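You operate a simulated robot arm through the tools that you are given. There is no shell and no other tool. Be economical: measure what you need, move in short steps, check, and stop when the job is done.

You are at the controls of a simulated two-armed robot. One attempt, no reset.

Task
Take the blue tin and put it on the red plate on the top of the long table. Fetch the orange cup from the top of the tea table beside the urns and set it on the lower shelf of the trolley. Put the layer cake on the top of the wide steel table away on the middle shelf of the right display table. Open the chiller drawer, take the small purple tub on the top of the wide steel table and put it away in the inside of the chiller drawer, then shut the drawer. Put the 75 ml marked cup from the top of the wide steel table on the upper shelf of the wide steel table and the 165 ml marked cup in the orange bowl there. Pull the back right door open. Any order will do. Set down upright: blue tin, orange cup, small purple tub, marked cup.

It is judged by the outcome, as a careful person would: the job done as asked, and still so three seconds after it is handed in. It fails if anything else is knocked over, pushed out of place, dropped, spilled or broken.

Robot
Two 6-joint arms with two-finger parallel grippers on one trunk, on a base that drives. Base frame: it is fixed to the floor where the robot stands at the start and does not move with it; the origin is under the middle of the robot, x ahead of it, y to its left, z up; the surface under the hand at the start is at about z = 800. Units: mm, rad, N and s.
The left shoulder is at the start at [-102, 177, 758], the right one opposite. With the tool pointing down near the work surface each hand reaches from about 100 to 700 mm from the robot's upright axis, wherever it stands, measured 20 degrees to its own side. Places, roughly: back right door [300, -4100, 1100]; blue tin (8x8x11 cm) [500, 100, 900]; chiller drawer [-2100, -300, 300]; inside of the chiller drawer [-2200, -300, 200]; layer cake (6x3x3 cm) [-300, 2100, 800]; lower shelf of the trolley [2000, 1300, 400]; marked cup [-1250, 2000, 750]; middle shelf of the right display table [-400, -1900, 500]; orange bowl (14x14x7 cm) [-1300, 2000, 800]; orange cup (8x8x9 cm) [2300, 200, 900]; red plate (13x12x3 cm) [700, -400, 800]; small purple tub (7x7x8 cm) [-800, 2100, 800]; upper shelf of the wide steel table [-900, 2000, 500]. Payload 1.57 kg a hand.
The TCP of each hand is the grasp point between the finger pads, 30 mm short of the fingertips. In the tool frame z runs along the fingers and y along their closing line. Largest opening 80 mm; finger width 17, thickness 12; the body of the gripper, 40 by 82 mm, starts 80 mm behind the TCP.
Orientation is that of the tool frame in the base frame, as [roll, pitch, yaw] about the fixed x, y, z axes, in that order (R = Rz(yaw) Ry(pitch) Rx(roll)). With the fingers straight down and closing along the base's y, the tool's x points along the base's -x, its y along +y and its z along -z.

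Tools
- The arms move only by the tool nudge_tool. It takes "left_plan", "right_plan" or both (then of equal length, played together; a hand with none holds still); each is a list of rows, each a list of 7 numbers: the opening, from 0 (shut) to 1 (fully open), then the shift along the base's x, y, z in mm, then the turn, a rotation vector about the base's x, y, z in rad. In form: [[gripper, x, y, z, ax, ay, az], ...]. A call has 1 to 12 rows; each row shifts and turns the commanded pose from where the row before left it. Each row takes 0.2 s and may step no farther than 50 mm and 0.15 rad from the row before; otherwise, or with a gripper value out of range, the whole call is refused. Where a pose cannot be reached the arm comes as near as it can. A force on the tool above 40 N (or 10 N above the force at the start of the call, whichever is more), or a blocked arm, ends the call early, and 0.2 s more pass. The fingers move at their own pace (about 72 mm/s each) and stop on an object; they squeeze with about 23 N. The grip force told is the motor's: it shows also when the fingers shut on nothing. Time passes only in rows, and 0.2 s behind the last, so rows that do not move let the fingers close. The reply holds the time, the measured pose of the TCP, the force on the tool along the base axes, the opening and the grip force, in the units named above and with some noise, with the torque about the TCP (base axes, N m) and any sound that the robot's microphone picked up.
- Cameras (640 x 400 px; columns grow to the right, rows downward): "scene" is now at [37.1, -27.8, 1472.7]; the picture's right is [-0.35, -0.94, 0.00], its down [-0.68, 0.25, -0.69] and it looks along [0.64, -0.24, -0.73] (base axes); focal length 276 px, centre (320, 200). "left" rides on the left gripper at [72, 7, -122] in its tool frame; the picture's right is [-0.09, 1.00, 0.00], its down [-0.84, -0.08, -0.54] and it looks along [-0.54, -0.05, 0.84] (tool axes); focal length 238 px, centre (320, 200). "right" rides on the right gripper at [72, -7, -122] in its tool frame; the picture's right is [0.09, 1.00, 0.00], its down [-0.84, 0.08, -0.54] and it looks along [-0.54, 0.05, 0.84] (tool axes); focal length 238 px, centre (320, 200). There is no depth. A picture from a camera that has moved, and an enlarged one, comes with that camera's place and axes in the base frame and with its lens. The place of the scene camera against the robot may be out by one fixed shift of up to 12 mm in any direction.
- get_image(camera): a new picture of that camera. No time passes.
- slide_trunk(by): slides the trunk up (or, below 0, down) by that many mm; the arms and the scene camera ride with it, the base frame stays. It gives what a move gives, with no picture.
- roll_base(legs): drives the robot by 1 to 6 legs, each [ahead, left, turn to the left] in mm, mm and rad, along the robot's own axes; the way and the turn of a leg run together, so that a leg with both is an arc; at most 1500 mm and 3.142 rad a leg. The arms and the cameras ride along, it lands a little off, and it stops where it bumps. It gives what a move gives.
- head_to(pan, tilt): turns the head with the scene camera to pan (to the left, within 2.496 rad either way) and tilt (down, from -0.506 to 1.204), counted from straight ahead of the robot. It gives what a move gives.
- close_up(camera, box): a new picture of the part [left, top, right, bottom] of that camera's present view, enlarged. No time passes.
- hand_in(): hands the job in; it is judged then, once.

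Work in short steps. Places have to be worked out from the pictures, the camera data and where the tool is seen: move nearer, look again, correct. Check each grasp and each placing, and mend what went wrong. You have 217 turns and 220 pictures in all, those below and enlarged ones among them. Open the grippers and draw the arms clear of the work before you hand the job in, unless the task says otherwise; then end with one line.

The tools are called after "Emit:" as a command line: name --argument value ..., lists and objects as JSON in quotes. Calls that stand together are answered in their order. nudge_tool: Moves the arms, as the interface text tells. Its arguments: {"type":"object","properties":{"left_plan":{"type":"array"},"right_plan":{"type":"array"}},"required":[]} The other tools are called the same way: slide_trunk (by) slides the trunk up or down; roll_base (legs) drives the base; head_to (pan, tilt) turns the head that bears the scene camera; get_image (camera) takes a picture; close_up (camera, box) takes an enlarged picture of a part of a camera's view; hand_in () hands the job in.

At the start:

```text
clock: 0.0
left_ee_pos: [413.3, 25.4, 1126.4]
left_tool_rot: [3.141, 0.0, 3.14]
left_contact_force: [-0.6, -0.6, -0.1]
left_wrist_torque: [-0.01, -0.01, -0.01]
left_finger_gap: 80.1
left_grip_force: 0.0
right_ee_pos: [383.3, -282.4, 1098.8]
right_tool_rot: [-3.142, 0.0, -3.141]
right_contact_force: [0.4, -0.4, 0.1]
right_wrist_torque: [0.0, 0.0, -0.05]
right_finger_gap: 80.0
right_grip_force: 0.0
trunk travel left (down, up): [-200.0, 128.0]
robot x, y, heading: [-0.0, -1.3, 0.002]
head pan, tilt: [-0.356, 0.812]
```

scene: 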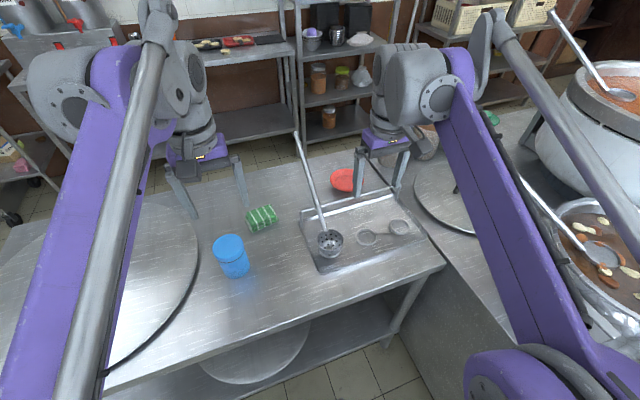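
right: 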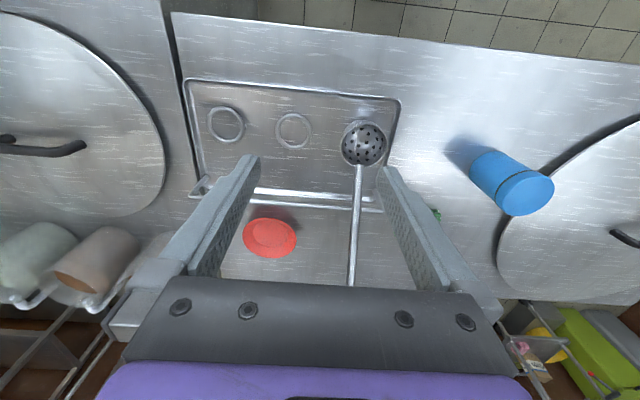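
left: 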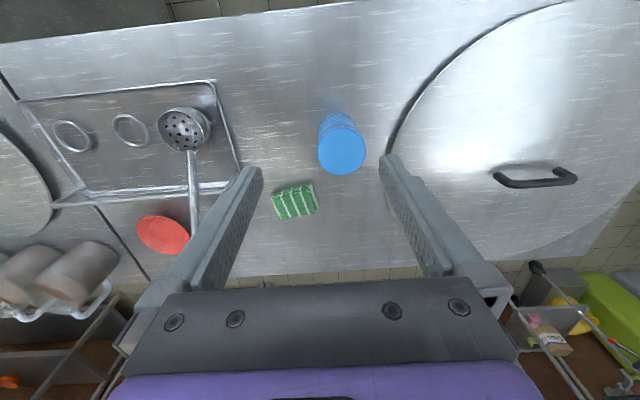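

The tin is judged at about (478, 50) and the plate at about (681, -368). I look around first to learn the room.

Emit:
head_to --pan -1.2 --tilt 0.6

Emit:
get_image --camera "scene"

Emit:
head_to --pan -2.4 --tilt 0.5

Emit:
get_image --camera "scene"

Emit:
head_to --pan 2.4 --tilt 0.5

Emit:
get_image --camera "scene"

Emit:
head_to --pan 1.2 --tilt 0.5

Emit:
get_image --camera "scene"

Emit:
head_to --pan 0.0 --tilt 0.3

Emit:
get_image --camera "scene"

```text
clock: 1.2
left_ee_pos: [412.3, 25.0, 1127.0]
left_tool_rot: [-3.141, -0.001, -3.141]
left_contact_force: [0.0, 1.1, 0.4]
left_wrist_torque: [-0.01, -0.04, 0.03]
left_finger_gap: 80.0
left_grip_force: 0.1
right_ee_pos: [385.0, -283.1, 1100.1]
right_tool_rot: [3.141, 0.001, 3.14]
right_contact_force: [0.2, -0.4, 0.1]
right_wrist_torque: [0.01, 0.0, 0.01]
right_finger_gap: 79.9
right_grip_force: 0.1
trunk travel left (down, up): [-200.0, 128.0]
robot x, y, heading: [-3.7, 1.2, 0.001]
head pan, tilt: [-1.201, 0.6]
```

```text
216 pictures are left
camera scene: at [-5.9, -82.3, 1490.6], right [-0.93, -0.36, 0.0], down [-0.2, 0.53, -0.82], along [0.3, -0.77, -0.57], focal length 276 px, centre (320, 200)
```

scene: 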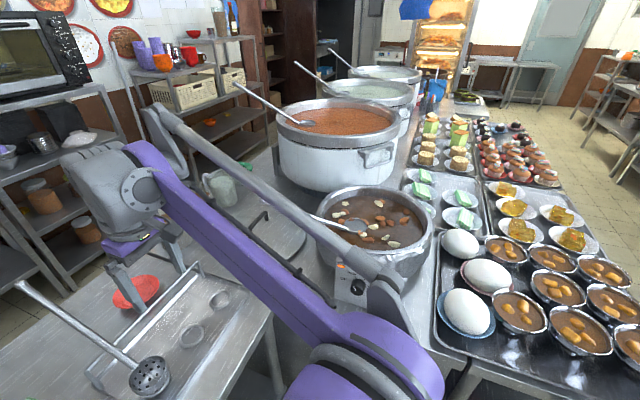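

```text
clock: 2.6
left_ee_pos: [412.5, 24.5, 1127.3]
left_tool_rot: [3.141, 0.0, -3.142]
left_contact_force: [-0.1, 0.4, -0.4]
left_wrist_torque: [-0.01, 0.0, 0.03]
left_finger_gap: 80.0
left_grip_force: 0.0
right_ee_pos: [384.3, -283.8, 1099.4]
right_tool_rot: [-3.14, -0.001, 3.142]
right_contact_force: [0.3, 0.5, -0.3]
right_wrist_torque: [-0.02, 0.0, 0.0]
right_finger_gap: 80.0
right_grip_force: 0.1
trunk travel left (down, up): [-200.0, 128.0]
robot x, y, heading: [-1.1, 1.2, -0.0]
head pan, tilt: [-2.4, 0.499]
```

```text
215 pictures are left
camera scene: at [-105.0, -61.4, 1499.7], right [-0.68, 0.74, 0.0], down [0.35, 0.32, -0.88], along [-0.65, -0.59, -0.48], focal length 276 px, centre (320, 200)
```

scene: 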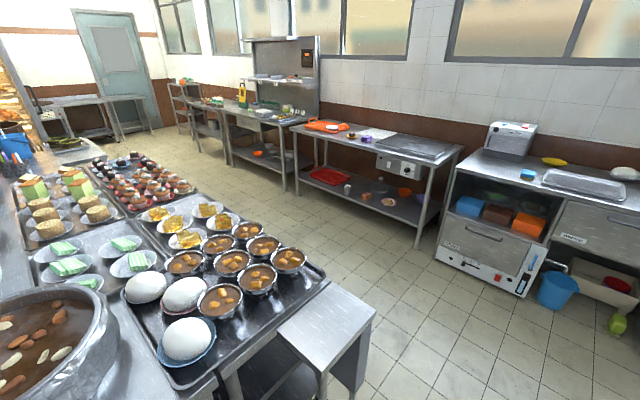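

```text
clock: 6.4
left_ee_pos: [413.0, 25.1, 1126.1]
left_tool_rot: [-3.141, 0.0, -3.141]
left_contact_force: [1.5, 0.0, 0.7]
left_wrist_torque: [0.01, -0.01, -0.02]
left_finger_gap: 79.9
left_grip_force: 0.1
right_ee_pos: [384.2, -283.1, 1100.3]
right_tool_rot: [-3.141, 0.0, -3.141]
right_contact_force: [0.7, -0.1, 0.0]
right_wrist_torque: [-0.01, 0.01, 0.01]
right_finger_gap: 80.0
right_grip_force: 0.0
trunk travel left (down, up): [-200.0, 128.0]
robot x, y, heading: [-3.6, -1.9, 0.002]
head pan, tilt: [2.4, 0.499]
```

```text
214 pictures are left
camera scene: at [-105.0, 61.6, 1499.7], right [0.68, 0.74, 0.0], down [0.35, -0.32, -0.88], along [-0.65, 0.59, -0.48], focal length 276 px, centre (320, 200)
```

scene: 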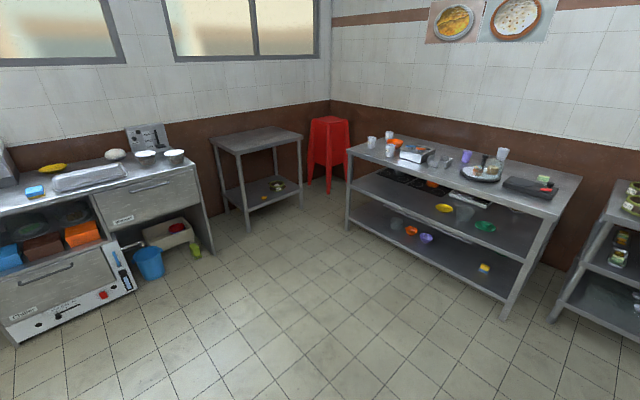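

```text
clock: 7.8
left_ee_pos: [412.1, 25.1, 1127.0]
left_tool_rot: [3.139, 0.0, -3.141]
left_contact_force: [-0.5, 0.4, -0.2]
left_wrist_torque: [-0.01, 0.02, -0.03]
left_finger_gap: 80.0
left_grip_force: 0.0
right_ee_pos: [385.0, -283.1, 1099.1]
right_tool_rot: [-3.141, 0.0, -3.141]
right_contact_force: [0.0, -0.3, 0.5]
right_wrist_torque: [0.02, 0.06, 0.0]
right_finger_gap: 80.2
right_grip_force: 0.1
trunk travel left (down, up): [-200.0, 128.0]
robot x, y, heading: [3.2, -0.6, -0.004]
head pan, tilt: [1.201, 0.499]
```

```text
213 pictures are left
camera scene: at [-5.1, 84.9, 1499.7], right [0.93, -0.36, 0.0], down [-0.17, -0.45, -0.88], along [0.32, 0.82, -0.48], focal length 276 px, centre (320, 200)
```

scene: 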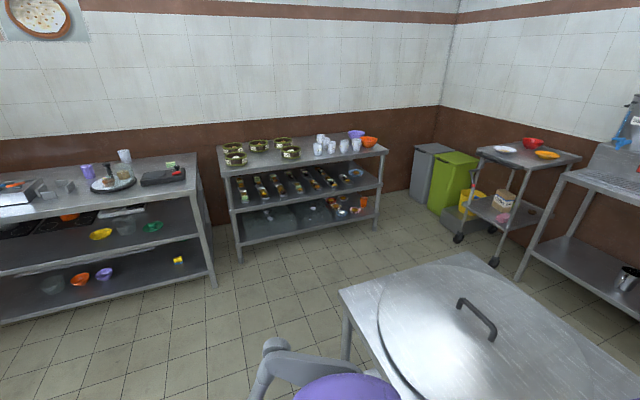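

```text
clock: 9.2
left_ee_pos: [413.0, 24.6, 1127.9]
left_tool_rot: [-3.142, -0.001, 3.141]
left_contact_force: [0.3, 0.5, -0.7]
left_wrist_torque: [0.0, -0.05, 0.01]
left_finger_gap: 80.2
left_grip_force: 0.1
right_ee_pos: [383.8, -282.9, 1099.7]
right_tool_rot: [3.14, -0.001, 3.141]
right_contact_force: [0.3, 0.3, -0.6]
right_wrist_torque: [0.0, 0.0, -0.04]
right_finger_gap: 80.2
right_grip_force: 0.0
trunk travel left (down, up): [-200.0, 128.0]
robot x, y, heading: [0.9, 0.1, 0.002]
head pan, tilt: [0.0, 0.3]
```

```text
212 pictures are left
camera scene: at [55.4, 0.1, 1518.1], right [0.0, -1.0, 0.0], down [-0.3, 0.0, -0.96], along [0.96, 0.0, -0.3], focal length 276 px, centre (320, 200)
```

scene: 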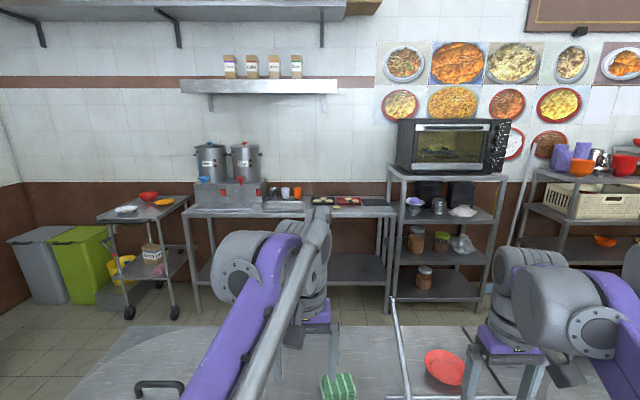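

The room is mapped. I check how much clearance there is ahead and to the right of the base.

Emit:
head_to --pan 0.0 --tilt 1.2

Emit:
get_image --camera "scene"

Emit:
head_to --pan -1.4 --tilt 1.2

Emit:
get_image --camera "scene"

```text
clock: 10.4
left_ee_pos: [413.2, 26.1, 1126.9]
left_tool_rot: [-3.141, 0.0, 3.141]
left_contact_force: [-0.2, 0.0, 0.6]
left_wrist_torque: [0.02, 0.01, -0.03]
left_finger_gap: 80.0
left_grip_force: 0.0
right_ee_pos: [384.8, -283.4, 1099.9]
right_tool_rot: [-3.141, 0.0, -3.141]
right_contact_force: [0.6, 0.3, -0.2]
right_wrist_torque: [-0.03, 0.02, 0.0]
right_finger_gap: 80.1
right_grip_force: 0.1
trunk travel left (down, up): [-200.0, 128.0]
robot x, y, heading: [-2.6, -0.3, -0.0]
head pan, tilt: [0.0, 1.201]
```

```text
211 pictures are left
camera scene: at [18.0, 0.1, 1446.1], right [0.0, -1.0, 0.0], down [-0.93, 0.0, -0.36], along [0.36, 0.0, -0.93], focal length 276 px, centre (320, 200)
```

scene: 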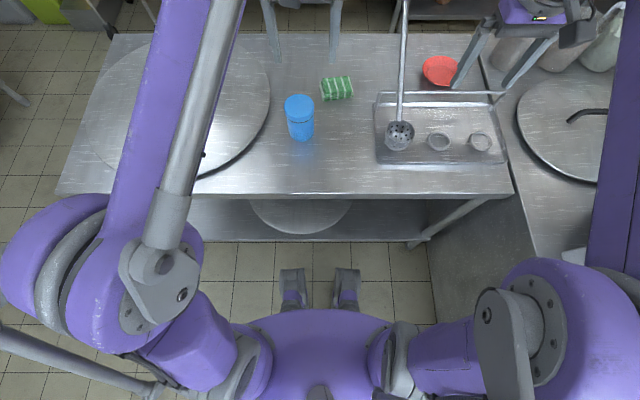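

```text
clock: 11.9
left_ee_pos: [412.5, 26.0, 1128.4]
left_tool_rot: [-3.141, 0.0, -3.141]
left_contact_force: [-0.6, -0.5, -0.1]
left_wrist_torque: [0.0, 0.0, 0.01]
left_finger_gap: 80.2
left_grip_force: 0.0
right_ee_pos: [384.5, -283.5, 1098.8]
right_tool_rot: [-3.14, 0.0, 3.141]
right_contact_force: [-0.9, 0.1, 0.4]
right_wrist_torque: [0.0, 0.02, 0.0]
right_finger_gap: 79.9
right_grip_force: 0.0
trunk travel left (down, up): [-200.0, 128.0]
robot x, y, heading: [1.9, 0.6, 0.001]
head pan, tilt: [-1.4, 1.201]
```

```text
210 pictures are left
camera scene: at [-28.4, -55.0, 1446.0], right [-0.99, -0.17, 0.0], down [-0.16, 0.92, -0.36], along [0.06, -0.36, -0.93], focal length 276 px, centre (320, 200)
```

scene: 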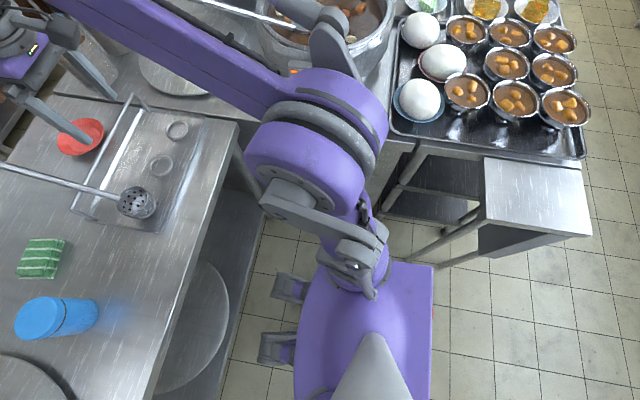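

Base has ~100 mm clearance ahead and ample on the right. I drive 80 ahead and 50 to the right so that both tin and plate are in the right hand's reach.

Emit:
roll_base --legs '[[80, -50, 0]]'

Emit:
head_to --pan -0.3 --tilt 1.0

Emit:
get_image --camera "scene"

```text
clock: 13.0
left_ee_pos: [492.3, -24.9, 1127.3]
left_tool_rot: [3.142, -0.001, -3.141]
left_contact_force: [0.1, -0.8, -0.6]
left_wrist_torque: [0.03, 0.05, 0.01]
left_finger_gap: 79.9
left_grip_force: 0.0
right_ee_pos: [463.5, -333.7, 1100.1]
right_tool_rot: [-3.14, -0.001, -3.14]
right_contact_force: [-0.1, 0.1, 0.3]
right_wrist_torque: [-0.04, 0.02, -0.01]
right_finger_gap: 80.1
right_grip_force: 0.1
trunk travel left (down, up): [-200.0, 128.0]
robot x, y, heading: [77.8, -50.1, 0.001]
head pan, tilt: [-1.4, 1.201]
```

```text
clock: 14.3
left_ee_pos: [492.2, -23.6, 1127.8]
left_tool_rot: [-3.141, 0.001, -3.14]
left_contact_force: [0.0, 0.7, -0.1]
left_wrist_torque: [0.02, 0.01, -0.03]
left_finger_gap: 80.1
left_grip_force: 0.1
right_ee_pos: [463.0, -333.9, 1099.6]
right_tool_rot: [3.141, 0.002, 3.141]
right_contact_force: [0.2, -0.7, -0.1]
right_wrist_torque: [0.01, 0.0, 0.01]
right_finger_gap: 79.8
right_grip_force: 0.0
trunk travel left (down, up): [-200.0, 128.0]
robot x, y, heading: [79.0, -51.1, -0.001]
head pan, tilt: [-0.3, 1.0]
```

```text
209 pictures are left
camera scene: at [108.0, -70.6, 1458.6], right [-0.3, -0.95, 0.0], down [-0.8, 0.25, -0.54], along [0.52, -0.16, -0.84], focal length 276 px, centre (320, 200)
```

scene: 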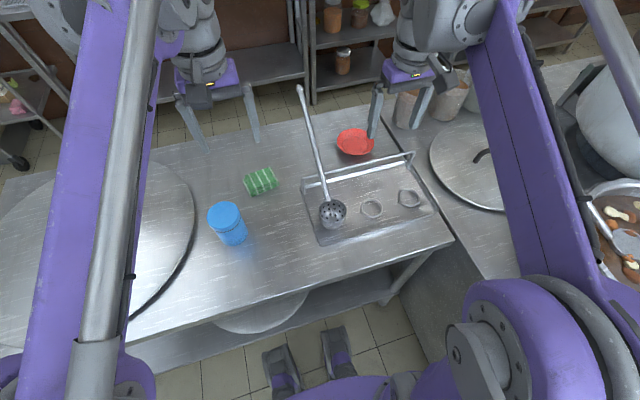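

I swing both hands left together: left hand out of the way, right hand over the tin.

Emit:
nudge_tool --left_plan '[[1, 0, 48, 0, 0, 0, 0], [1, 0, 48, 0, 0, 0, 0], [1, 0, 48, 0, 0, 0, 0], [1, 0, 48, 0, 0, 0, 0], [1, 0, 48, 0, 0, 0, 0], [1, 0, 48, 0, 0, 0, 0], [1, 0, 48, 0, 0, 0, 0]]' --right_plan '[[1, -7, 48, 0, 0, 0, 0], [1, -7, 48, 0, 0, 0, 0], [1, -7, 48, 0, 0, 0, 0], [1, -7, 48, 0, 0, 0, 0], [1, -7, 48, 0, 0, 0, 0], [1, -7, 48, 0, 0, 0, 0], [1, -7, 48, 0, 0, 0, 0]]'

Emit:
get_image --camera "right"

Emit:
get_image --camera "scene"

```text
clock: 15.9
left_ee_pos: [493.5, 312.2, 1128.2]
left_tool_rot: [-3.14, -0.001, 3.14]
left_contact_force: [-0.5, 0.2, 0.2]
left_wrist_torque: [-0.04, 0.03, 0.01]
left_finger_gap: 79.9
left_grip_force: 0.0
right_ee_pos: [414.9, 4.5, 1101.5]
right_tool_rot: [-3.139, 0.0, -3.141]
right_contact_force: [0.0, -0.1, -0.1]
right_wrist_torque: [0.0, 0.01, 0.02]
right_finger_gap: 80.0
right_grip_force: 0.1
trunk travel left (down, up): [-200.0, 128.0]
robot x, y, heading: [83.5, -52.0, 0.002]
head pan, tilt: [-0.3, 1.0]
```

```text
208 pictures are left
camera right: at [342.2, -2.6, 1223.6], right [-0.09, 1.0, 0.0], down [0.84, 0.08, 0.54], along [0.54, 0.05, -0.84], focal length 238 px, centre (320, 200)
```

right: 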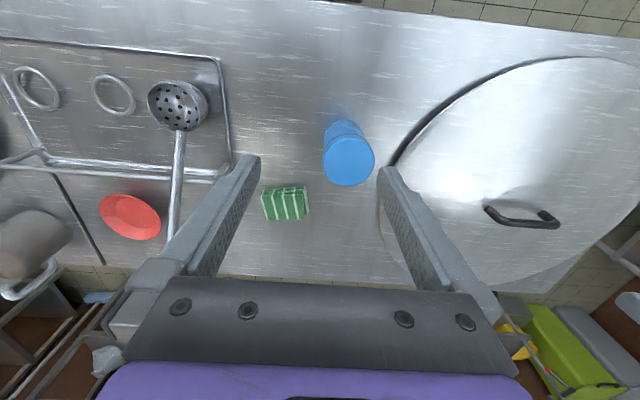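

```text
207 pictures are left
camera scene: at [108.5, -68.3, 1458.6], right [-0.3, -0.96, 0.0], down [-0.8, 0.25, -0.54], along [0.52, -0.16, -0.84], focal length 276 px, centre (320, 200)
```

scene: 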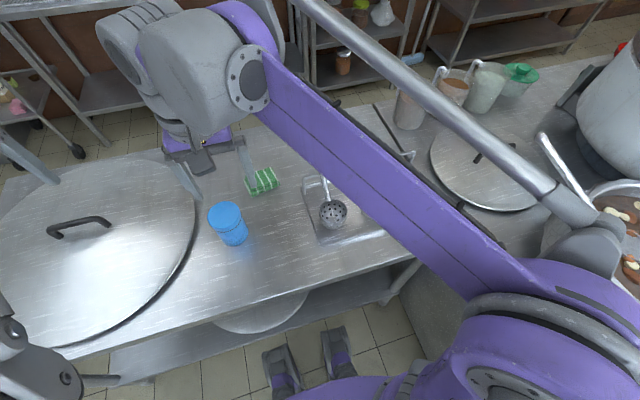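

Tin top works out at (476, 51), diameter about 74 mm. I move over it and lower to z≈980 to check alignment.

Emit:
nudge_tool --right_plan '[[1, 31, 23, 0, 0, 0, 0], [1, 30, 23, 0, 0, 0, 0], [1, 0, 0, -40, 0, 0, 0], [1, 0, 0, -40, 0, 0, 0], [1, 0, 0, -40, 0, 0, 0], [1, 0, 0, 0, 0, 0, 0]]'

Emit:
get_image --camera "right"

```text
clock: 17.3
left_ee_pos: [492.7, 309.5, 1130.0]
left_tool_rot: [3.141, 0.0, 3.141]
left_contact_force: [-0.1, 0.0, -0.4]
left_wrist_torque: [0.01, 0.01, -0.02]
left_finger_gap: 80.2
left_grip_force: 0.1
right_ee_pos: [477.0, 47.9, 977.9]
right_tool_rot: [3.14, 0.0, -3.141]
right_contact_force: [0.1, 0.1, -0.5]
right_wrist_torque: [0.01, 0.01, 0.01]
right_finger_gap: 80.0
right_grip_force: 0.0
trunk travel left (down, up): [-200.0, 128.0]
robot x, y, heading: [78.9, -54.2, -0.001]
head pan, tilt: [-0.3, 1.0]
```

```text
206 pictures are left
camera right: at [403.8, 39.7, 1101.0], right [-0.09, 1.0, 0.0], down [0.84, 0.08, 0.54], along [0.54, 0.05, -0.84], focal length 238 px, centre (320, 200)
```

right: 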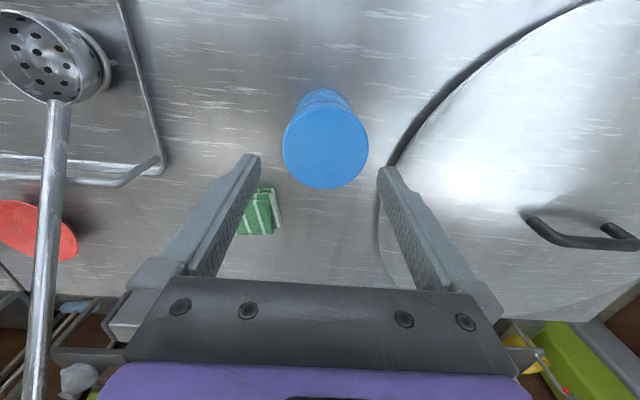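

Tin top at (475, 50). Correct by (-2, +2.5), descend to z≈872 and grip.

Emit:
nudge_tool --right_plan '[[1, -2, 2.5, -20, 0, 0, 0], [1, 0, 0, -30, 0, 0, 0], [1, 0, 0, -30, 0, 0, 0], [1, 0, 0, -26, 0, 0, 0], [1, 0, 0, 0, 0, 0, 0], [0, 0, 0, 0, 0, 0, 0], [0, 0, 0, 0, 0, 0, 0], [0, 0, 0, 0, 0, 0, 0]]'

Emit:
get_image --camera "right"

```text
clock: 19.1
left_ee_pos: [492.1, 309.9, 1128.7]
left_tool_rot: [3.14, 0.002, 3.141]
left_contact_force: [-0.1, 0.5, 0.4]
left_wrist_torque: [0.02, -0.02, 0.02]
left_finger_gap: 79.9
left_grip_force: 0.1
right_ee_pos: [474.6, 51.3, 875.7]
right_tool_rot: [3.141, -0.001, -3.14]
right_contact_force: [-0.6, 0.8, -0.8]
right_wrist_torque: [0.01, 0.01, 0.0]
right_finger_gap: 71.2
right_grip_force: 23.4
trunk travel left (down, up): [-200.0, 128.0]
robot x, y, heading: [74.6, -51.2, 0.003]
head pan, tilt: [-0.3, 1.0]
```

```text
205 pictures are left
camera right: at [402.2, 43.3, 998.3], right [-0.09, 1.0, 0.0], down [0.84, 0.08, 0.54], along [0.54, 0.05, -0.84], focal length 238 px, centre (320, 200)
```

right: 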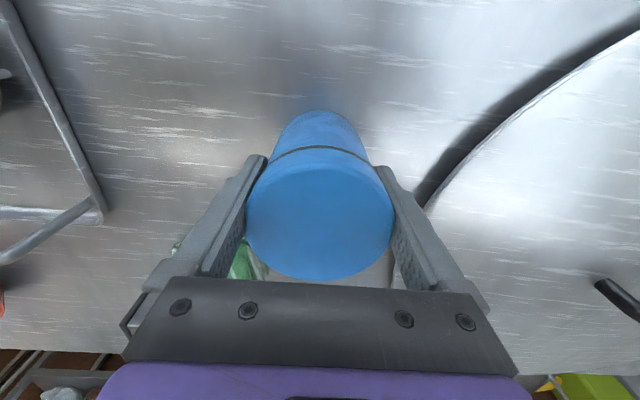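

Gripped at 71 mm. Lift 200 and go over towards the plate.

Emit:
nudge_tool --right_plan '[[0, 0, 0, 20, 0, 0, 0], [0, 0, 0, 45, 0, 0, 0], [0, 0, 0, 45, 0, 0, 0], [0, 0, 0, 45, 0, 0, 0], [0, 0, 0, 45, 0, 0, 0], [0, 0, -35, 0, 0, 0, 0], [0, 0, -40, 0, 0, 0, 0], [0, 0, -40, 0, 0, 0, 0], [0, 0, -40, 0, 0, 0, 0], [0, 0, -40, 0, 0, 0, 0], [0, 0, -40, 0, 0, 0, 0], [0, 0, 0, 0, 0, 0, 0]]'

Emit:
nudge_tool --right_plan '[[0, 10, -40, 0, 0, 0, 0], [0, 20, -40, 0, 0, 0, 0], [0, 30, -35, 0, 0, 0, 0], [0, 40, -25, 0, 0, 0, 0], [0, 40, -23, 0, 0, 0, 0], [0, 0, 0, 0, 0, 0, 0]]'

Emit:
get_image --camera "right"

Emit:
get_image --camera "scene"

```text
clock: 21.7
left_ee_pos: [494.7, 309.7, 1129.2]
left_tool_rot: [-3.141, 0.001, -3.14]
left_contact_force: [-0.5, -0.1, -0.9]
left_wrist_torque: [0.03, 0.0, -0.02]
left_finger_gap: 80.1
left_grip_force: 0.0
right_ee_pos: [474.7, -184.5, 1071.7]
right_tool_rot: [3.14, 0.0, 3.141]
right_contact_force: [0.4, 0.1, -3.8]
right_wrist_torque: [0.0, -0.02, -0.02]
right_finger_gap: 71.0
right_grip_force: 23.2
trunk travel left (down, up): [-200.0, 128.0]
robot x, y, heading: [81.5, -50.2, 0.001]
head pan, tilt: [-0.3, 1.0]
```

```text
clock: 23.1
left_ee_pos: [492.7, 309.3, 1128.2]
left_tool_rot: [-3.141, 0.0, -3.141]
left_contact_force: [-0.2, -0.1, 0.9]
left_wrist_torque: [-0.02, -0.01, -0.01]
left_finger_gap: 79.9
left_grip_force: 0.1
right_ee_pos: [611.1, -347.3, 1076.0]
right_tool_rot: [3.141, 0.0, 3.141]
right_contact_force: [-0.3, -0.3, -2.9]
right_wrist_torque: [0.01, 0.01, 0.01]
right_finger_gap: 71.5
right_grip_force: 23.4
trunk travel left (down, up): [-200.0, 128.0]
robot x, y, heading: [80.2, -49.2, -0.001]
head pan, tilt: [-0.3, 1.0]
```

```text
204 pictures are left
camera right: at [538.6, -355.3, 1199.0], right [-0.09, 1.0, 0.0], down [0.84, 0.08, 0.54], along [0.54, 0.05, -0.84], focal length 238 px, centre (320, 200)
```

right: 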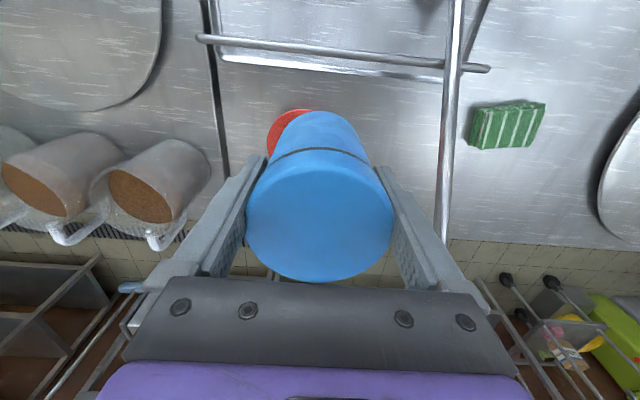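

```text
203 pictures are left
camera scene: at [106.8, -70.1, 1458.7], right [-0.3, -0.96, 0.0], down [-0.8, 0.25, -0.54], along [0.52, -0.16, -0.84], focal length 276 px, centre (320, 200)
```

scene: 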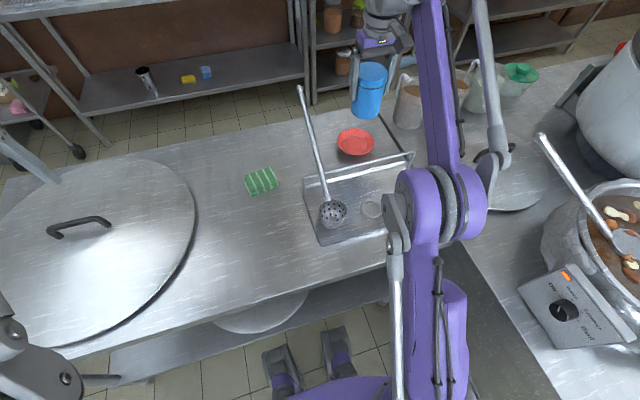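

Plate centre confirmed at about (681, -367). Move over it and lower to just above.

Emit:
nudge_tool --right_plan '[[0, 35, -10, 0, 0, 0, 0], [0, 35, -10, 0, 0, 0, 0], [0, 0, 0, -40, 0, 0, 0], [0, 0, 0, -40, 0, 0, 0], [0, 0, 0, -40, 0, 0, 0], [0, 0, 0, -30, 0, 0, 0], [0, 0, 0, 0, 0, 0, 0]]'

Emit:
get_image --camera "right"

Emit:
close_up --camera "scene" --box '[260, 60, 460, 220]'

```text
clock: 24.7
left_ee_pos: [494.2, 311.0, 1128.5]
left_tool_rot: [3.141, 0.0, -3.141]
left_contact_force: [0.9, 0.4, 1.3]
left_wrist_torque: [0.01, -0.01, 0.01]
left_finger_gap: 80.1
left_grip_force: 0.1
right_ee_pos: [628.5, -352.2, 912.3]
right_tool_rot: [3.141, -0.001, 3.142]
right_contact_force: [-0.1, 0.5, -3.8]
right_wrist_torque: [0.03, 0.03, -0.01]
right_finger_gap: 71.1
right_grip_force: 23.2
right hand out of reach, approached as far as the arm can: row 1, 2
trunk travel left (down, up): [-200.0, 128.0]
robot x, y, heading: [80.5, -46.6, -0.005]
head pan, tilt: [-0.3, 1.0]
```

```text
202 pictures are left
camera right: at [555.7, -360.3, 1035.4], right [-0.09, 1.0, 0.0], down [0.84, 0.08, 0.54], along [0.54, 0.05, -0.84], focal length 238 px, centre (320, 200)
```

right: 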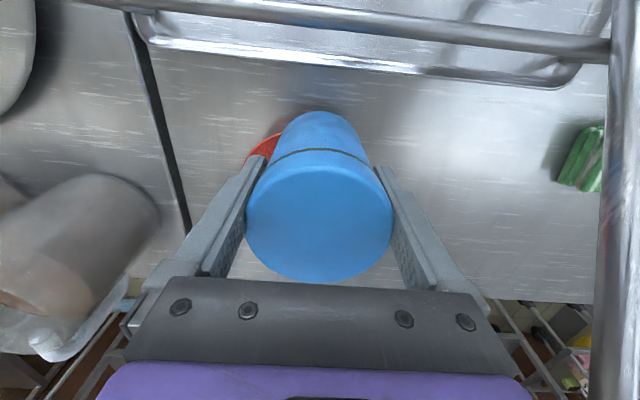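

```text
2.50 times, centred on (360, 140) of scene
camera zoom: at [108.0, -70.6, 1458.6], right [-0.3, -0.96, 0.0], down [-0.8, 0.25, -0.54], along [0.52, -0.16, -0.84], focal length 689 px, centre (220, 350)
```

zoom: 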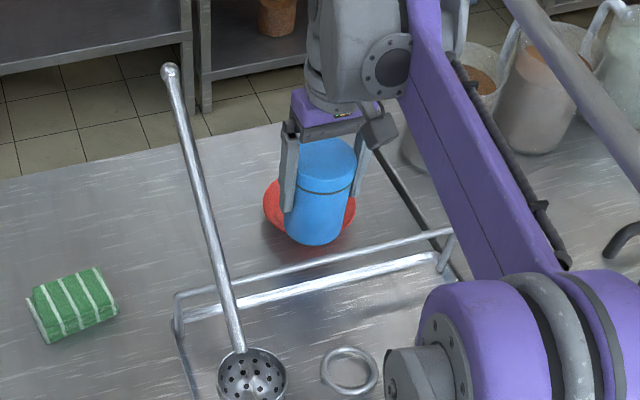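

The arm fell short at height; now lower, I try the remaining (52, -15) with a little lift.

Emit:
nudge_tool --right_plan '[[0, 0, 0, 10, 0, 0, 0], [0, 26, -7, 0, 0, 0, 0], [0, 26, -8, 0, 0, 0, 0], [0, 0, 0, 0, 0, 0, 0]]'

```text
clock: 25.7
left_ee_pos: [492.0, 310.0, 1128.2]
left_tool_rot: [3.141, 0.0, 3.141]
left_contact_force: [-0.2, -0.9, 0.0]
left_wrist_torque: [0.01, -0.01, 0.0]
left_finger_gap: 80.0
left_grip_force: 0.3
right_ee_pos: [681.6, -367.6, 921.6]
right_tool_rot: [-3.141, 0.002, 3.14]
right_contact_force: [0.3, -0.1, -3.1]
right_wrist_torque: [-0.02, 0.04, 0.01]
right_finger_gap: 70.9
right_grip_force: 23.0
trunk travel left (down, up): [-200.0, 128.0]
robot x, y, heading: [75.8, -52.0, -0.005]
head pan, tilt: [-0.3, 1.0]
```

Reached (682, -368). Check the alignment before lowering.

Emit:
close_up --camera "scene" --box '[300, 80, 420, 180]'

Emit:
nudge_tool --right_plan '[[0, 0, 0, -10, 0, 0, 0], [0, 0, 0, -8, 0, 0, 0], [0, 0, 0, -5, 0, 0, 0], [0, 0, 0, 0, 0, 0, 0]]'

Emit:
close_up --camera "scene" --box '[300, 80, 420, 180]'

```text
4.00 times, centred on (360, 130) of scene
camera zoom: at [107.6, -70.5, 1458.6], right [-0.3, -0.96, 0.0], down [-0.8, 0.25, -0.54], along [0.52, -0.16, -0.84], focal length 1102 px, centre (160, 480)
```

zoom: 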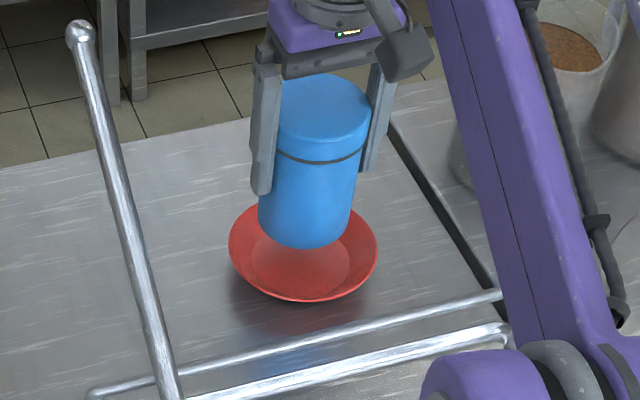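

```text
clock: 26.7
left_ee_pos: [492.8, 309.3, 1129.5]
left_tool_rot: [-3.14, -0.003, -3.14]
left_contact_force: [0.5, 0.4, -0.1]
left_wrist_torque: [-0.03, -0.02, 0.0]
left_finger_gap: 80.0
left_grip_force: 0.1
right_ee_pos: [681.3, -367.7, 897.4]
right_tool_rot: [3.14, -0.001, -3.141]
right_contact_force: [-0.1, -0.1, -3.5]
right_wrist_torque: [0.04, 0.04, -0.01]
right_finger_gap: 71.0
right_grip_force: 23.0
trunk travel left (down, up): [-200.0, 128.0]
robot x, y, heading: [80.5, -48.6, 0.001]
head pan, tilt: [-0.3, 1.0]
```

```text
4.00 times, centred on (360, 130) of scene
camera zoom: at [108.3, -70.7, 1458.6], right [-0.3, -0.96, 0.0], down [-0.8, 0.25, -0.54], along [0.52, -0.16, -0.84], focal length 1102 px, centre (160, 480)
```

zoom: 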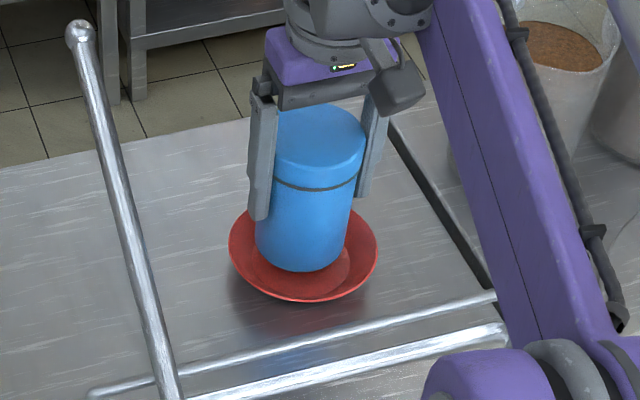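

Well centred. Lower on until contact.

Emit:
nudge_tool --right_plan '[[0, 0, 0, -5, 0, 0, 0], [0, 0, 0, -5, 0, 0, 0], [0, 0, 0, 0, 0, 0, 0]]'

Emit:
close_up --camera "scene" --box '[300, 80, 420, 180]'

```text
clock: 27.5
left_ee_pos: [492.1, 308.5, 1128.2]
left_tool_rot: [3.14, 0.001, -3.141]
left_contact_force: [0.2, -0.2, -0.1]
left_wrist_torque: [0.01, -0.04, 0.02]
left_finger_gap: 80.0
left_grip_force: 0.0
right_ee_pos: [680.9, -367.8, 888.7]
right_tool_rot: [-3.141, 0.002, 3.141]
right_contact_force: [0.3, 0.2, -2.2]
right_wrist_torque: [0.01, 0.04, 0.01]
right_finger_gap: 71.2
right_grip_force: 22.9
trunk travel left (down, up): [-200.0, 128.0]
robot x, y, heading: [80.5, -53.1, -0.005]
head pan, tilt: [-0.3, 1.0]
```

```text
4.00 times, centred on (360, 130) of scene
camera zoom: at [108.1, -70.7, 1458.6], right [-0.3, -0.96, 0.0], down [-0.8, 0.25, -0.54], along [0.52, -0.16, -0.84], focal length 1102 px, centre (160, 480)
```

zoom: 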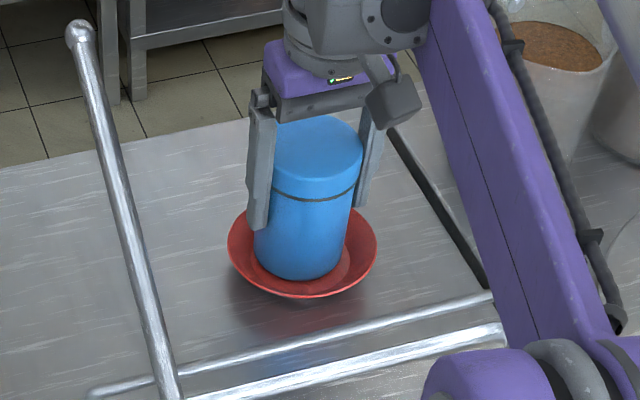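

Emit:
nudge_tool --right_plan '[[0, 0, 0, -4, 0, 0, 0], [0, 0, 0, -3, 0, 0, 0], [0, 0, 0, 0, 0, 0, 0]]'

```text
clock: 28.3
left_ee_pos: [491.5, 309.2, 1128.9]
left_tool_rot: [3.141, 0.001, -3.14]
left_contact_force: [0.7, -0.2, 0.1]
left_wrist_torque: [0.02, -0.02, -0.03]
left_finger_gap: 79.9
left_grip_force: 0.0
right_ee_pos: [680.3, -366.0, 883.7]
right_tool_rot: [-3.141, 0.001, 3.142]
right_contact_force: [-0.7, -1.7, 14.7]
right_wrist_torque: [-0.13, -0.07, 0.09]
right_finger_gap: 71.3
right_grip_force: 22.7
trunk travel left (down, up): [-200.0, 128.0]
robot x, y, heading: [78.4, -56.3, 0.0]
head pan, tilt: [-0.3, 1.0]
```

Contact (15 N up). Open, then rise straight up.

Emit:
nudge_tool --right_plan '[[0, 0, 0, 2, 0, 0, 0], [0.6, 0, 0, 0, 0, 0, 0], [1, 0, 0, 0, 0, 0, 0], [1, 0, 0, 0, 0, 0, 0], [1, 0, 0, 20, 0, 0, 0], [1, 0, 0, 30, 0, 0, 0], [1, 0, 0, 40, 0, 0, 0], [1, -20, 0, 40, 0, 0, 0]]'

Emit:
close_up --camera "scene" --box '[260, 60, 460, 220]'

```text
clock: 30.1
left_ee_pos: [490.9, 310.9, 1129.9]
left_tool_rot: [-3.141, 0.002, 3.141]
left_contact_force: [0.5, 0.2, 0.0]
left_wrist_torque: [-0.04, -0.08, -0.03]
left_finger_gap: 79.9
left_grip_force: 0.1
right_ee_pos: [659.2, -365.5, 1013.3]
right_tool_rot: [-3.141, 0.002, -3.141]
right_contact_force: [-0.5, 0.0, 0.7]
right_wrist_torque: [0.02, -0.01, -0.02]
right_finger_gap: 80.2
right_grip_force: 0.1
right hand out of reach, approached as far as the arm can: row 8
trunk travel left (down, up): [-200.0, 128.0]
robot x, y, heading: [79.0, -51.4, 0.0]
head pan, tilt: [-0.3, 1.0]
```

```text
2.50 times, centred on (360, 140) of scene
camera zoom: at [105.9, -69.9, 1458.7], right [-0.3, -0.96, 0.0], down [-0.8, 0.25, -0.54], along [0.52, -0.16, -0.84], focal length 689 px, centre (220, 350)
```

zoom: 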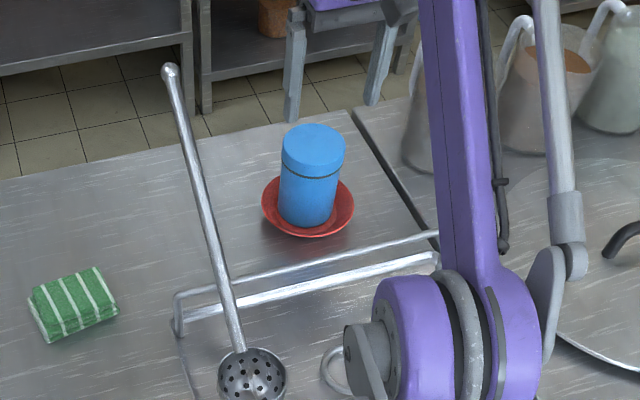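

The tin stands upright on the plate. I retract the right arm and bring the left hand to a compact pose.

Emit:
nudge_tool --right_plan '[[1, -45, 0, 15, 0, 0, 0], [1, -45, 0, 20, 0, 0, 0], [1, -45, 10, 20, 0, 0, 0], [1, -45, 10, 20, 0, 0, 0], [1, -45, 10, 10, 0, 0, 0], [1, 0, 0, 0, 0, 0, 0]]' --left_plan '[[1, -20, -10, 0, 0, 0, 0], [1, -20, -10, 0, 0, 0, 0], [1, -20, -10, 0, 0, 0, 0], [1, -20, -10, 0, 0, 0, 0], [1, -20, -10, 0, 0, 0, 0], [1, 0, 0, 0, 0, 0, 0]]'

Emit:
roll_base --legs '[[-80, 0, 0], [0, 1150, 0]]'

Emit:
head_to --pan 0.0 --tilt 0.6

Emit:
get_image --camera "scene"

```text
refused: row 3 steps farther than a row can; nothing moved
```

```text
clock: 41.2
left_ee_pos: [407.8, 1464.5, 1129.1]
left_tool_rot: [3.141, 0.001, -3.138]
left_contact_force: [-1.1, -0.2, 0.5]
left_wrist_torque: [0.05, 0.01, 0.03]
left_finger_gap: 80.1
left_grip_force: 0.1
right_ee_pos: [578.2, 788.2, 1013.2]
right_tool_rot: [-3.141, -0.001, -3.139]
right_contact_force: [-0.5, -0.5, 0.4]
right_wrist_torque: [0.01, -0.01, 0.04]
right_finger_gap: 80.0
right_grip_force: 0.0
trunk travel left (down, up): [-200.0, 128.0]
robot x, y, heading: [-4.9, 1100.3, 0.003]
head pan, tilt: [-0.3, 1.0]
```

```text
clock: 42.0
left_ee_pos: [407.8, 1463.0, 1128.6]
left_tool_rot: [-3.141, 0.0, -3.137]
left_contact_force: [0.2, 0.3, -0.3]
left_wrist_torque: [0.01, 0.01, 0.02]
left_finger_gap: 80.1
left_grip_force: 0.0
right_ee_pos: [579.3, 787.7, 1012.3]
right_tool_rot: [3.141, -0.001, -3.137]
right_contact_force: [-1.3, -0.5, 0.6]
right_wrist_torque: [-0.01, 0.0, -0.02]
right_finger_gap: 79.9
right_grip_force: 0.1
trunk travel left (down, up): [-200.0, 128.0]
robot x, y, heading: [-4.4, 1099.1, 0.005]
head pan, tilt: [0.0, 0.6]
```

```text
196 pictures are left
camera scene: at [46.4, 1101.8, 1490.6], right [0.0, -1.0, 0.0], down [-0.57, 0.0, -0.82], along [0.82, 0.0, -0.57], focal length 276 px, centre (320, 200)
```

scene: 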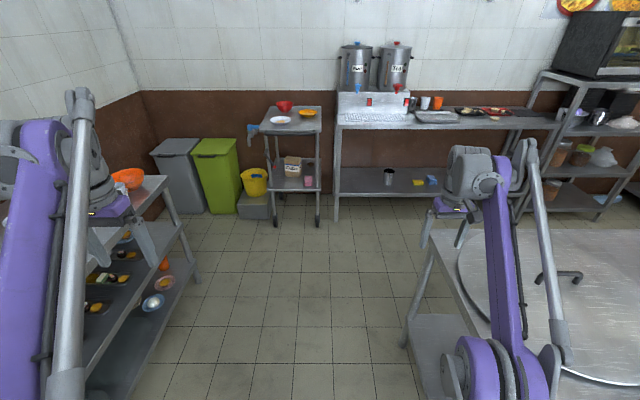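

The retract was refused (a row too long) but the drive passed well above everything. I retract both hands now.

Emit:
nudge_tool --right_plan '[[1, -45, 0, 10, 0, 0, 0], [1, -45, 0, 10, 0, 0, 0], [1, -45, 0, 15, 0, 0, 0], [1, -45, 0, 15, 0, 0, 0], [1, -45, 0, 15, 0, 0, 0], [1, 0, 0, 15, 0, 0, 0]]' --left_plan '[[1, -10, -40, 0, 0, 0, 0], [1, -10, -40, 0, 0, 0, 0], [1, -10, -40, 0, 0, 0, 0], [1, -10, -40, 0, 0, 0, 0], [1, 0, 0, 0, 0, 0, 0], [1, 0, 0, 0, 0, 0, 0]]'

```text
clock: 43.5
left_ee_pos: [366.4, 1301.5, 1130.0]
left_tool_rot: [-3.141, -0.001, -3.138]
left_contact_force: [1.0, 0.1, -0.4]
left_wrist_torque: [-0.01, 0.01, 0.02]
left_finger_gap: 80.1
left_grip_force: 0.1
right_ee_pos: [460.7, 754.6, 1148.6]
right_tool_rot: [3.141, -0.001, -3.138]
right_contact_force: [0.3, -0.3, 0.3]
right_wrist_torque: [0.03, -0.01, -0.02]
right_finger_gap: 80.1
right_grip_force: 0.0
right hand out of reach, approached as far as the arm can: row 2, 3, 4, 5, 6
trunk travel left (down, up): [-200.0, 128.0]
robot x, y, heading: [-1.8, 1099.8, 0.002]
head pan, tilt: [0.0, 0.6]
```

Now drive round the table end: ahead 1300, then right 1000.

Emit:
roll_base --legs '[[1300, 0, 0], [0, -1000, 0]]'

Emit:
get_image --camera "scene"

Emit:
get_image --camera "left"

```text
clock: 58.7
left_ee_pos: [1641.7, 281.9, 1130.0]
left_tool_rot: [3.141, -0.001, -3.132]
left_contact_force: [0.7, -0.6, 0.7]
left_wrist_torque: [-0.04, 0.01, -0.04]
left_finger_gap: 80.1
left_grip_force: 0.1
right_ee_pos: [1739.1, -264.3, 1147.8]
right_tool_rot: [3.141, 0.001, -3.132]
right_contact_force: [0.4, -0.2, -0.3]
right_wrist_torque: [0.02, 0.0, -0.01]
right_finger_gap: 79.8
right_grip_force: 0.0
trunk travel left (down, up): [-200.0, 128.0]
robot x, y, heading: [1272.3, 78.0, 0.012]
head pan, tilt: [0.0, 0.6]
```

```text
195 pictures are left
camera scene: at [1322.1, 79.8, 1490.6], right [0.01, -1.0, 0.0], down [-0.56, -0.01, -0.83], along [0.83, 0.01, -0.56], focal length 276 px, centre (320, 200)
```

scene: 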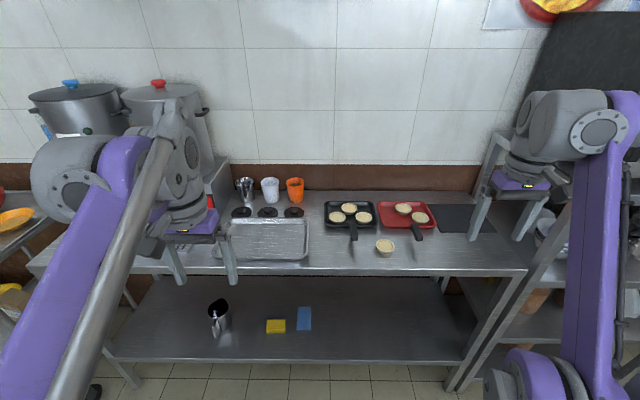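

```text
194 pictures are left
camera left: at [1570.2, 286.5, 1251.3], right [0.08, 1.0, 0.0], down [0.84, -0.07, 0.54], along [0.54, -0.04, -0.84], focal length 238 px, centre (320, 200)
```

left: 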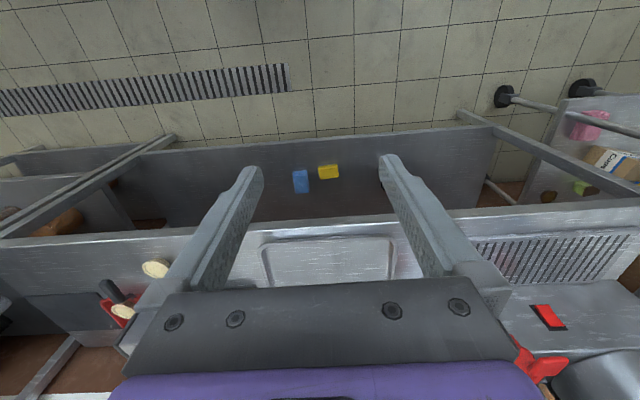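

Cup is about (2285, 195), table front edge near x=1900. I drive 320 ahead, pulling the right hand back a bit first.

Emit:
nudge_tool --right_plan '[[1, -40, 30, -20, 0, 0, 0], [1, -40, 30, -10, 0, 0, 0], [1, 0, 0, 0, 0, 0, 0]]' --left_plan '[[1, 0, 0, 0, 0, 0, 0], [1, 0, 0, 0, 0, 0, 0], [1, 0, 0, 0, 0, 0, 0]]'

Emit:
roll_base --legs '[[320, 0, -0.012]]'

Emit:
get_image --camera "scene"

```text
refused: row 1 steps farther than a row can; nothing moved
```

```text
clock: 60.9
left_ee_pos: [1971.0, 277.9, 1128.9]
left_tool_rot: [3.141, 0.001, 3.138]
left_contact_force: [0.2, -0.2, -0.5]
left_wrist_torque: [0.01, -0.01, -0.01]
left_finger_gap: 80.3
left_grip_force: 0.2
right_ee_pos: [2062.3, -269.0, 1148.2]
right_tool_rot: [-3.141, 0.001, 3.137]
right_contact_force: [-0.1, 0.1, 0.7]
right_wrist_torque: [-0.01, 0.04, 0.05]
right_finger_gap: 79.9
right_grip_force: 0.1
trunk travel left (down, up): [-200.0, 128.0]
robot x, y, heading: [1594.1, 83.5, -0.006]
head pan, tilt: [0.0, 0.6]
```

```text
193 pictures are left
camera scene: at [1648.3, 80.3, 1490.6], right [0.0, -1.0, 0.0], down [-0.57, 0.0, -0.82], along [0.82, 0.0, -0.57], focal length 276 px, centre (320, 200)
```

scene: 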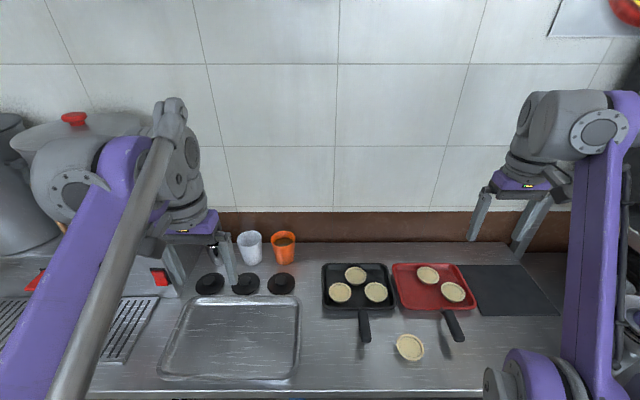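

The cup's height is uncertain, so I take a picture with the left wrist camera from close by.

Emit:
get_image --camera "left"

```text
192 pictures are left
camera left: at [1899.3, 283.5, 1251.2], right [0.1, 1.0, 0.0], down [0.84, -0.08, 0.54], along [0.54, -0.05, -0.84], focal length 238 px, centre (320, 200)
```

left: 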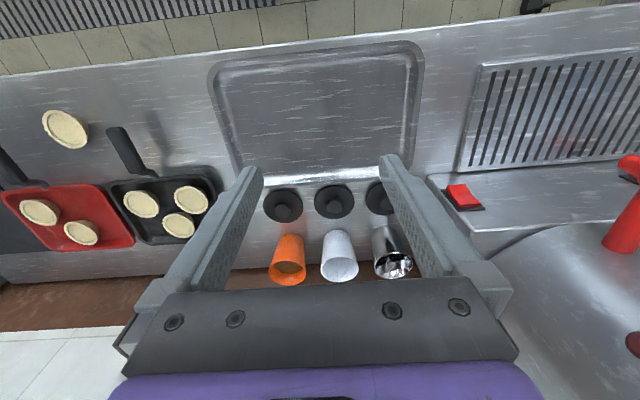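

Triangulating: cup at (2246, 188), top z≈944, table z≈850. I tilt the left hand 45° forward and move to a pre-grasp in front of and above it.

Emit:
nudge_tool --left_plan '[[1, 26, -15, -25, 0, -0.131, 0], [1, 26, -15, -25, 0, -0.131, 0], [1, 26, -15, -25, 0, -0.131, 0], [1, 26, -15, -25, 0, -0.131, 0], [1, 26, -15, -25, 0, -0.131, 0], [1, 26, -15, -25, 0, -0.131, 0], [1, 0, 0, 0, 0, 0, 0]]'

Emit:
get_image --camera "left"

Emit:
close_up --camera "scene" --box '[160, 180, 360, 305]'

```text
clock: 62.5
left_ee_pos: [2126.8, 186.9, 979.5]
left_tool_rot: [3.138, 0.789, 3.138]
left_contact_force: [0.0, 0.5, 0.7]
left_wrist_torque: [0.0, 0.0, 0.01]
left_finger_gap: 80.0
left_grip_force: 0.1
right_ee_pos: [2060.7, -270.5, 1148.2]
right_tool_rot: [-3.141, 0.001, 3.139]
right_contact_force: [-0.1, -0.5, 0.1]
right_wrist_torque: [-0.02, -0.04, 0.01]
right_finger_gap: 80.1
right_grip_force: 0.1
trunk travel left (down, up): [-200.0, 128.0]
robot x, y, heading: [1596.7, 79.3, -0.006]
head pan, tilt: [0.0, 0.6]
```

```text
191 pictures are left
camera left: at [1989.3, 192.7, 1014.1], right [0.07, 1.0, 0.07], down [0.21, -0.08, 0.98], along [0.98, -0.05, -0.21], focal length 238 px, centre (320, 200)
```

left: 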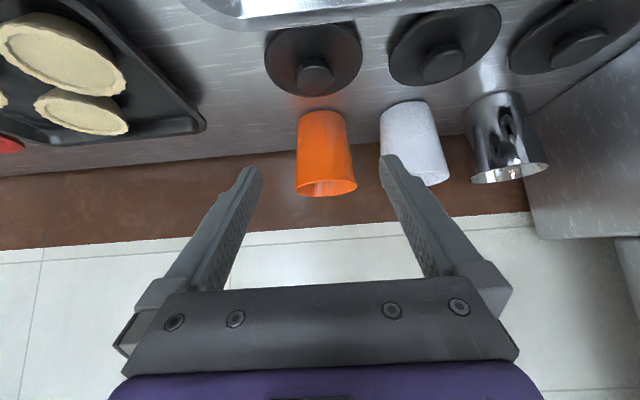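

```text
3.20 times, centred on (260, 242) of scene
camera zoom: at [1647.4, 80.5, 1490.7], right [0.0, -1.0, 0.0], down [-0.56, 0.0, -0.83], along [0.83, 0.0, -0.56], focal length 882 px, centre (512, 64)
```

zoom: 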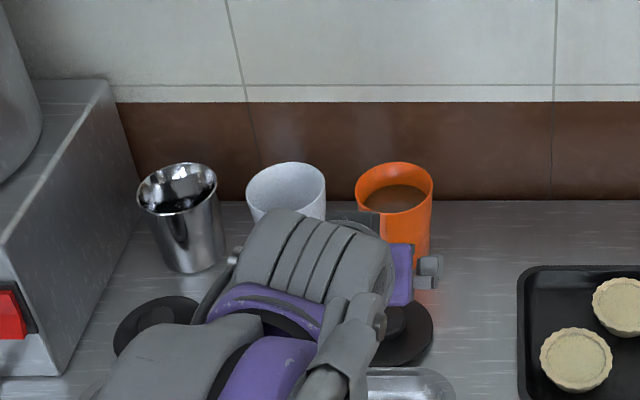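

Cup aligned at (2252, 187). Approach in over the lids, then close on the cup's middle.

Emit:
nudge_tool --left_plan '[[1, 31, 0, -24, 0, 0, 0], [1, 31, 0, -24, 0, 0, 0], [1, 20, 0, -11, 0, 0, 0], [1, 20, 0, -11, 0, 0, 0], [1, 21, 0, -12, 0, 0, 0], [1, 0, 0, 0, 0, 0, 0]]'

Emit:
get_image --camera "left"

```text
clock: 63.9
left_ee_pos: [2249.4, 186.3, 898.5]
left_tool_rot: [3.139, 0.788, 3.138]
left_contact_force: [-0.4, -0.1, 1.0]
left_wrist_torque: [-0.02, -0.01, 0.01]
left_finger_gap: 80.3
left_grip_force: 0.1
right_ee_pos: [2059.7, -269.0, 1147.6]
right_tool_rot: [-3.141, 0.002, 3.137]
right_contact_force: [0.1, -0.3, -0.8]
right_wrist_torque: [0.01, -0.01, 0.01]
right_finger_gap: 80.0
right_grip_force: 0.0
trunk travel left (down, up): [-200.0, 128.0]
robot x, y, heading: [1594.8, 77.2, -0.002]
head pan, tilt: [0.0, 0.6]
```

```text
189 pictures are left
camera left: at [2112.6, 191.8, 933.4], right [0.07, 1.0, 0.07], down [0.21, -0.08, 0.97], along [0.98, -0.05, -0.21], focal length 238 px, centre (320, 200)
```

left: 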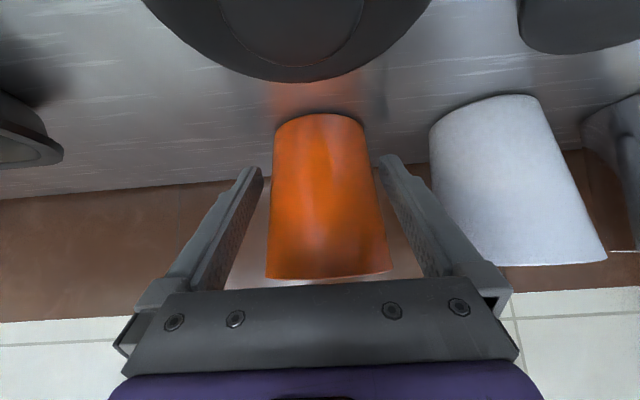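

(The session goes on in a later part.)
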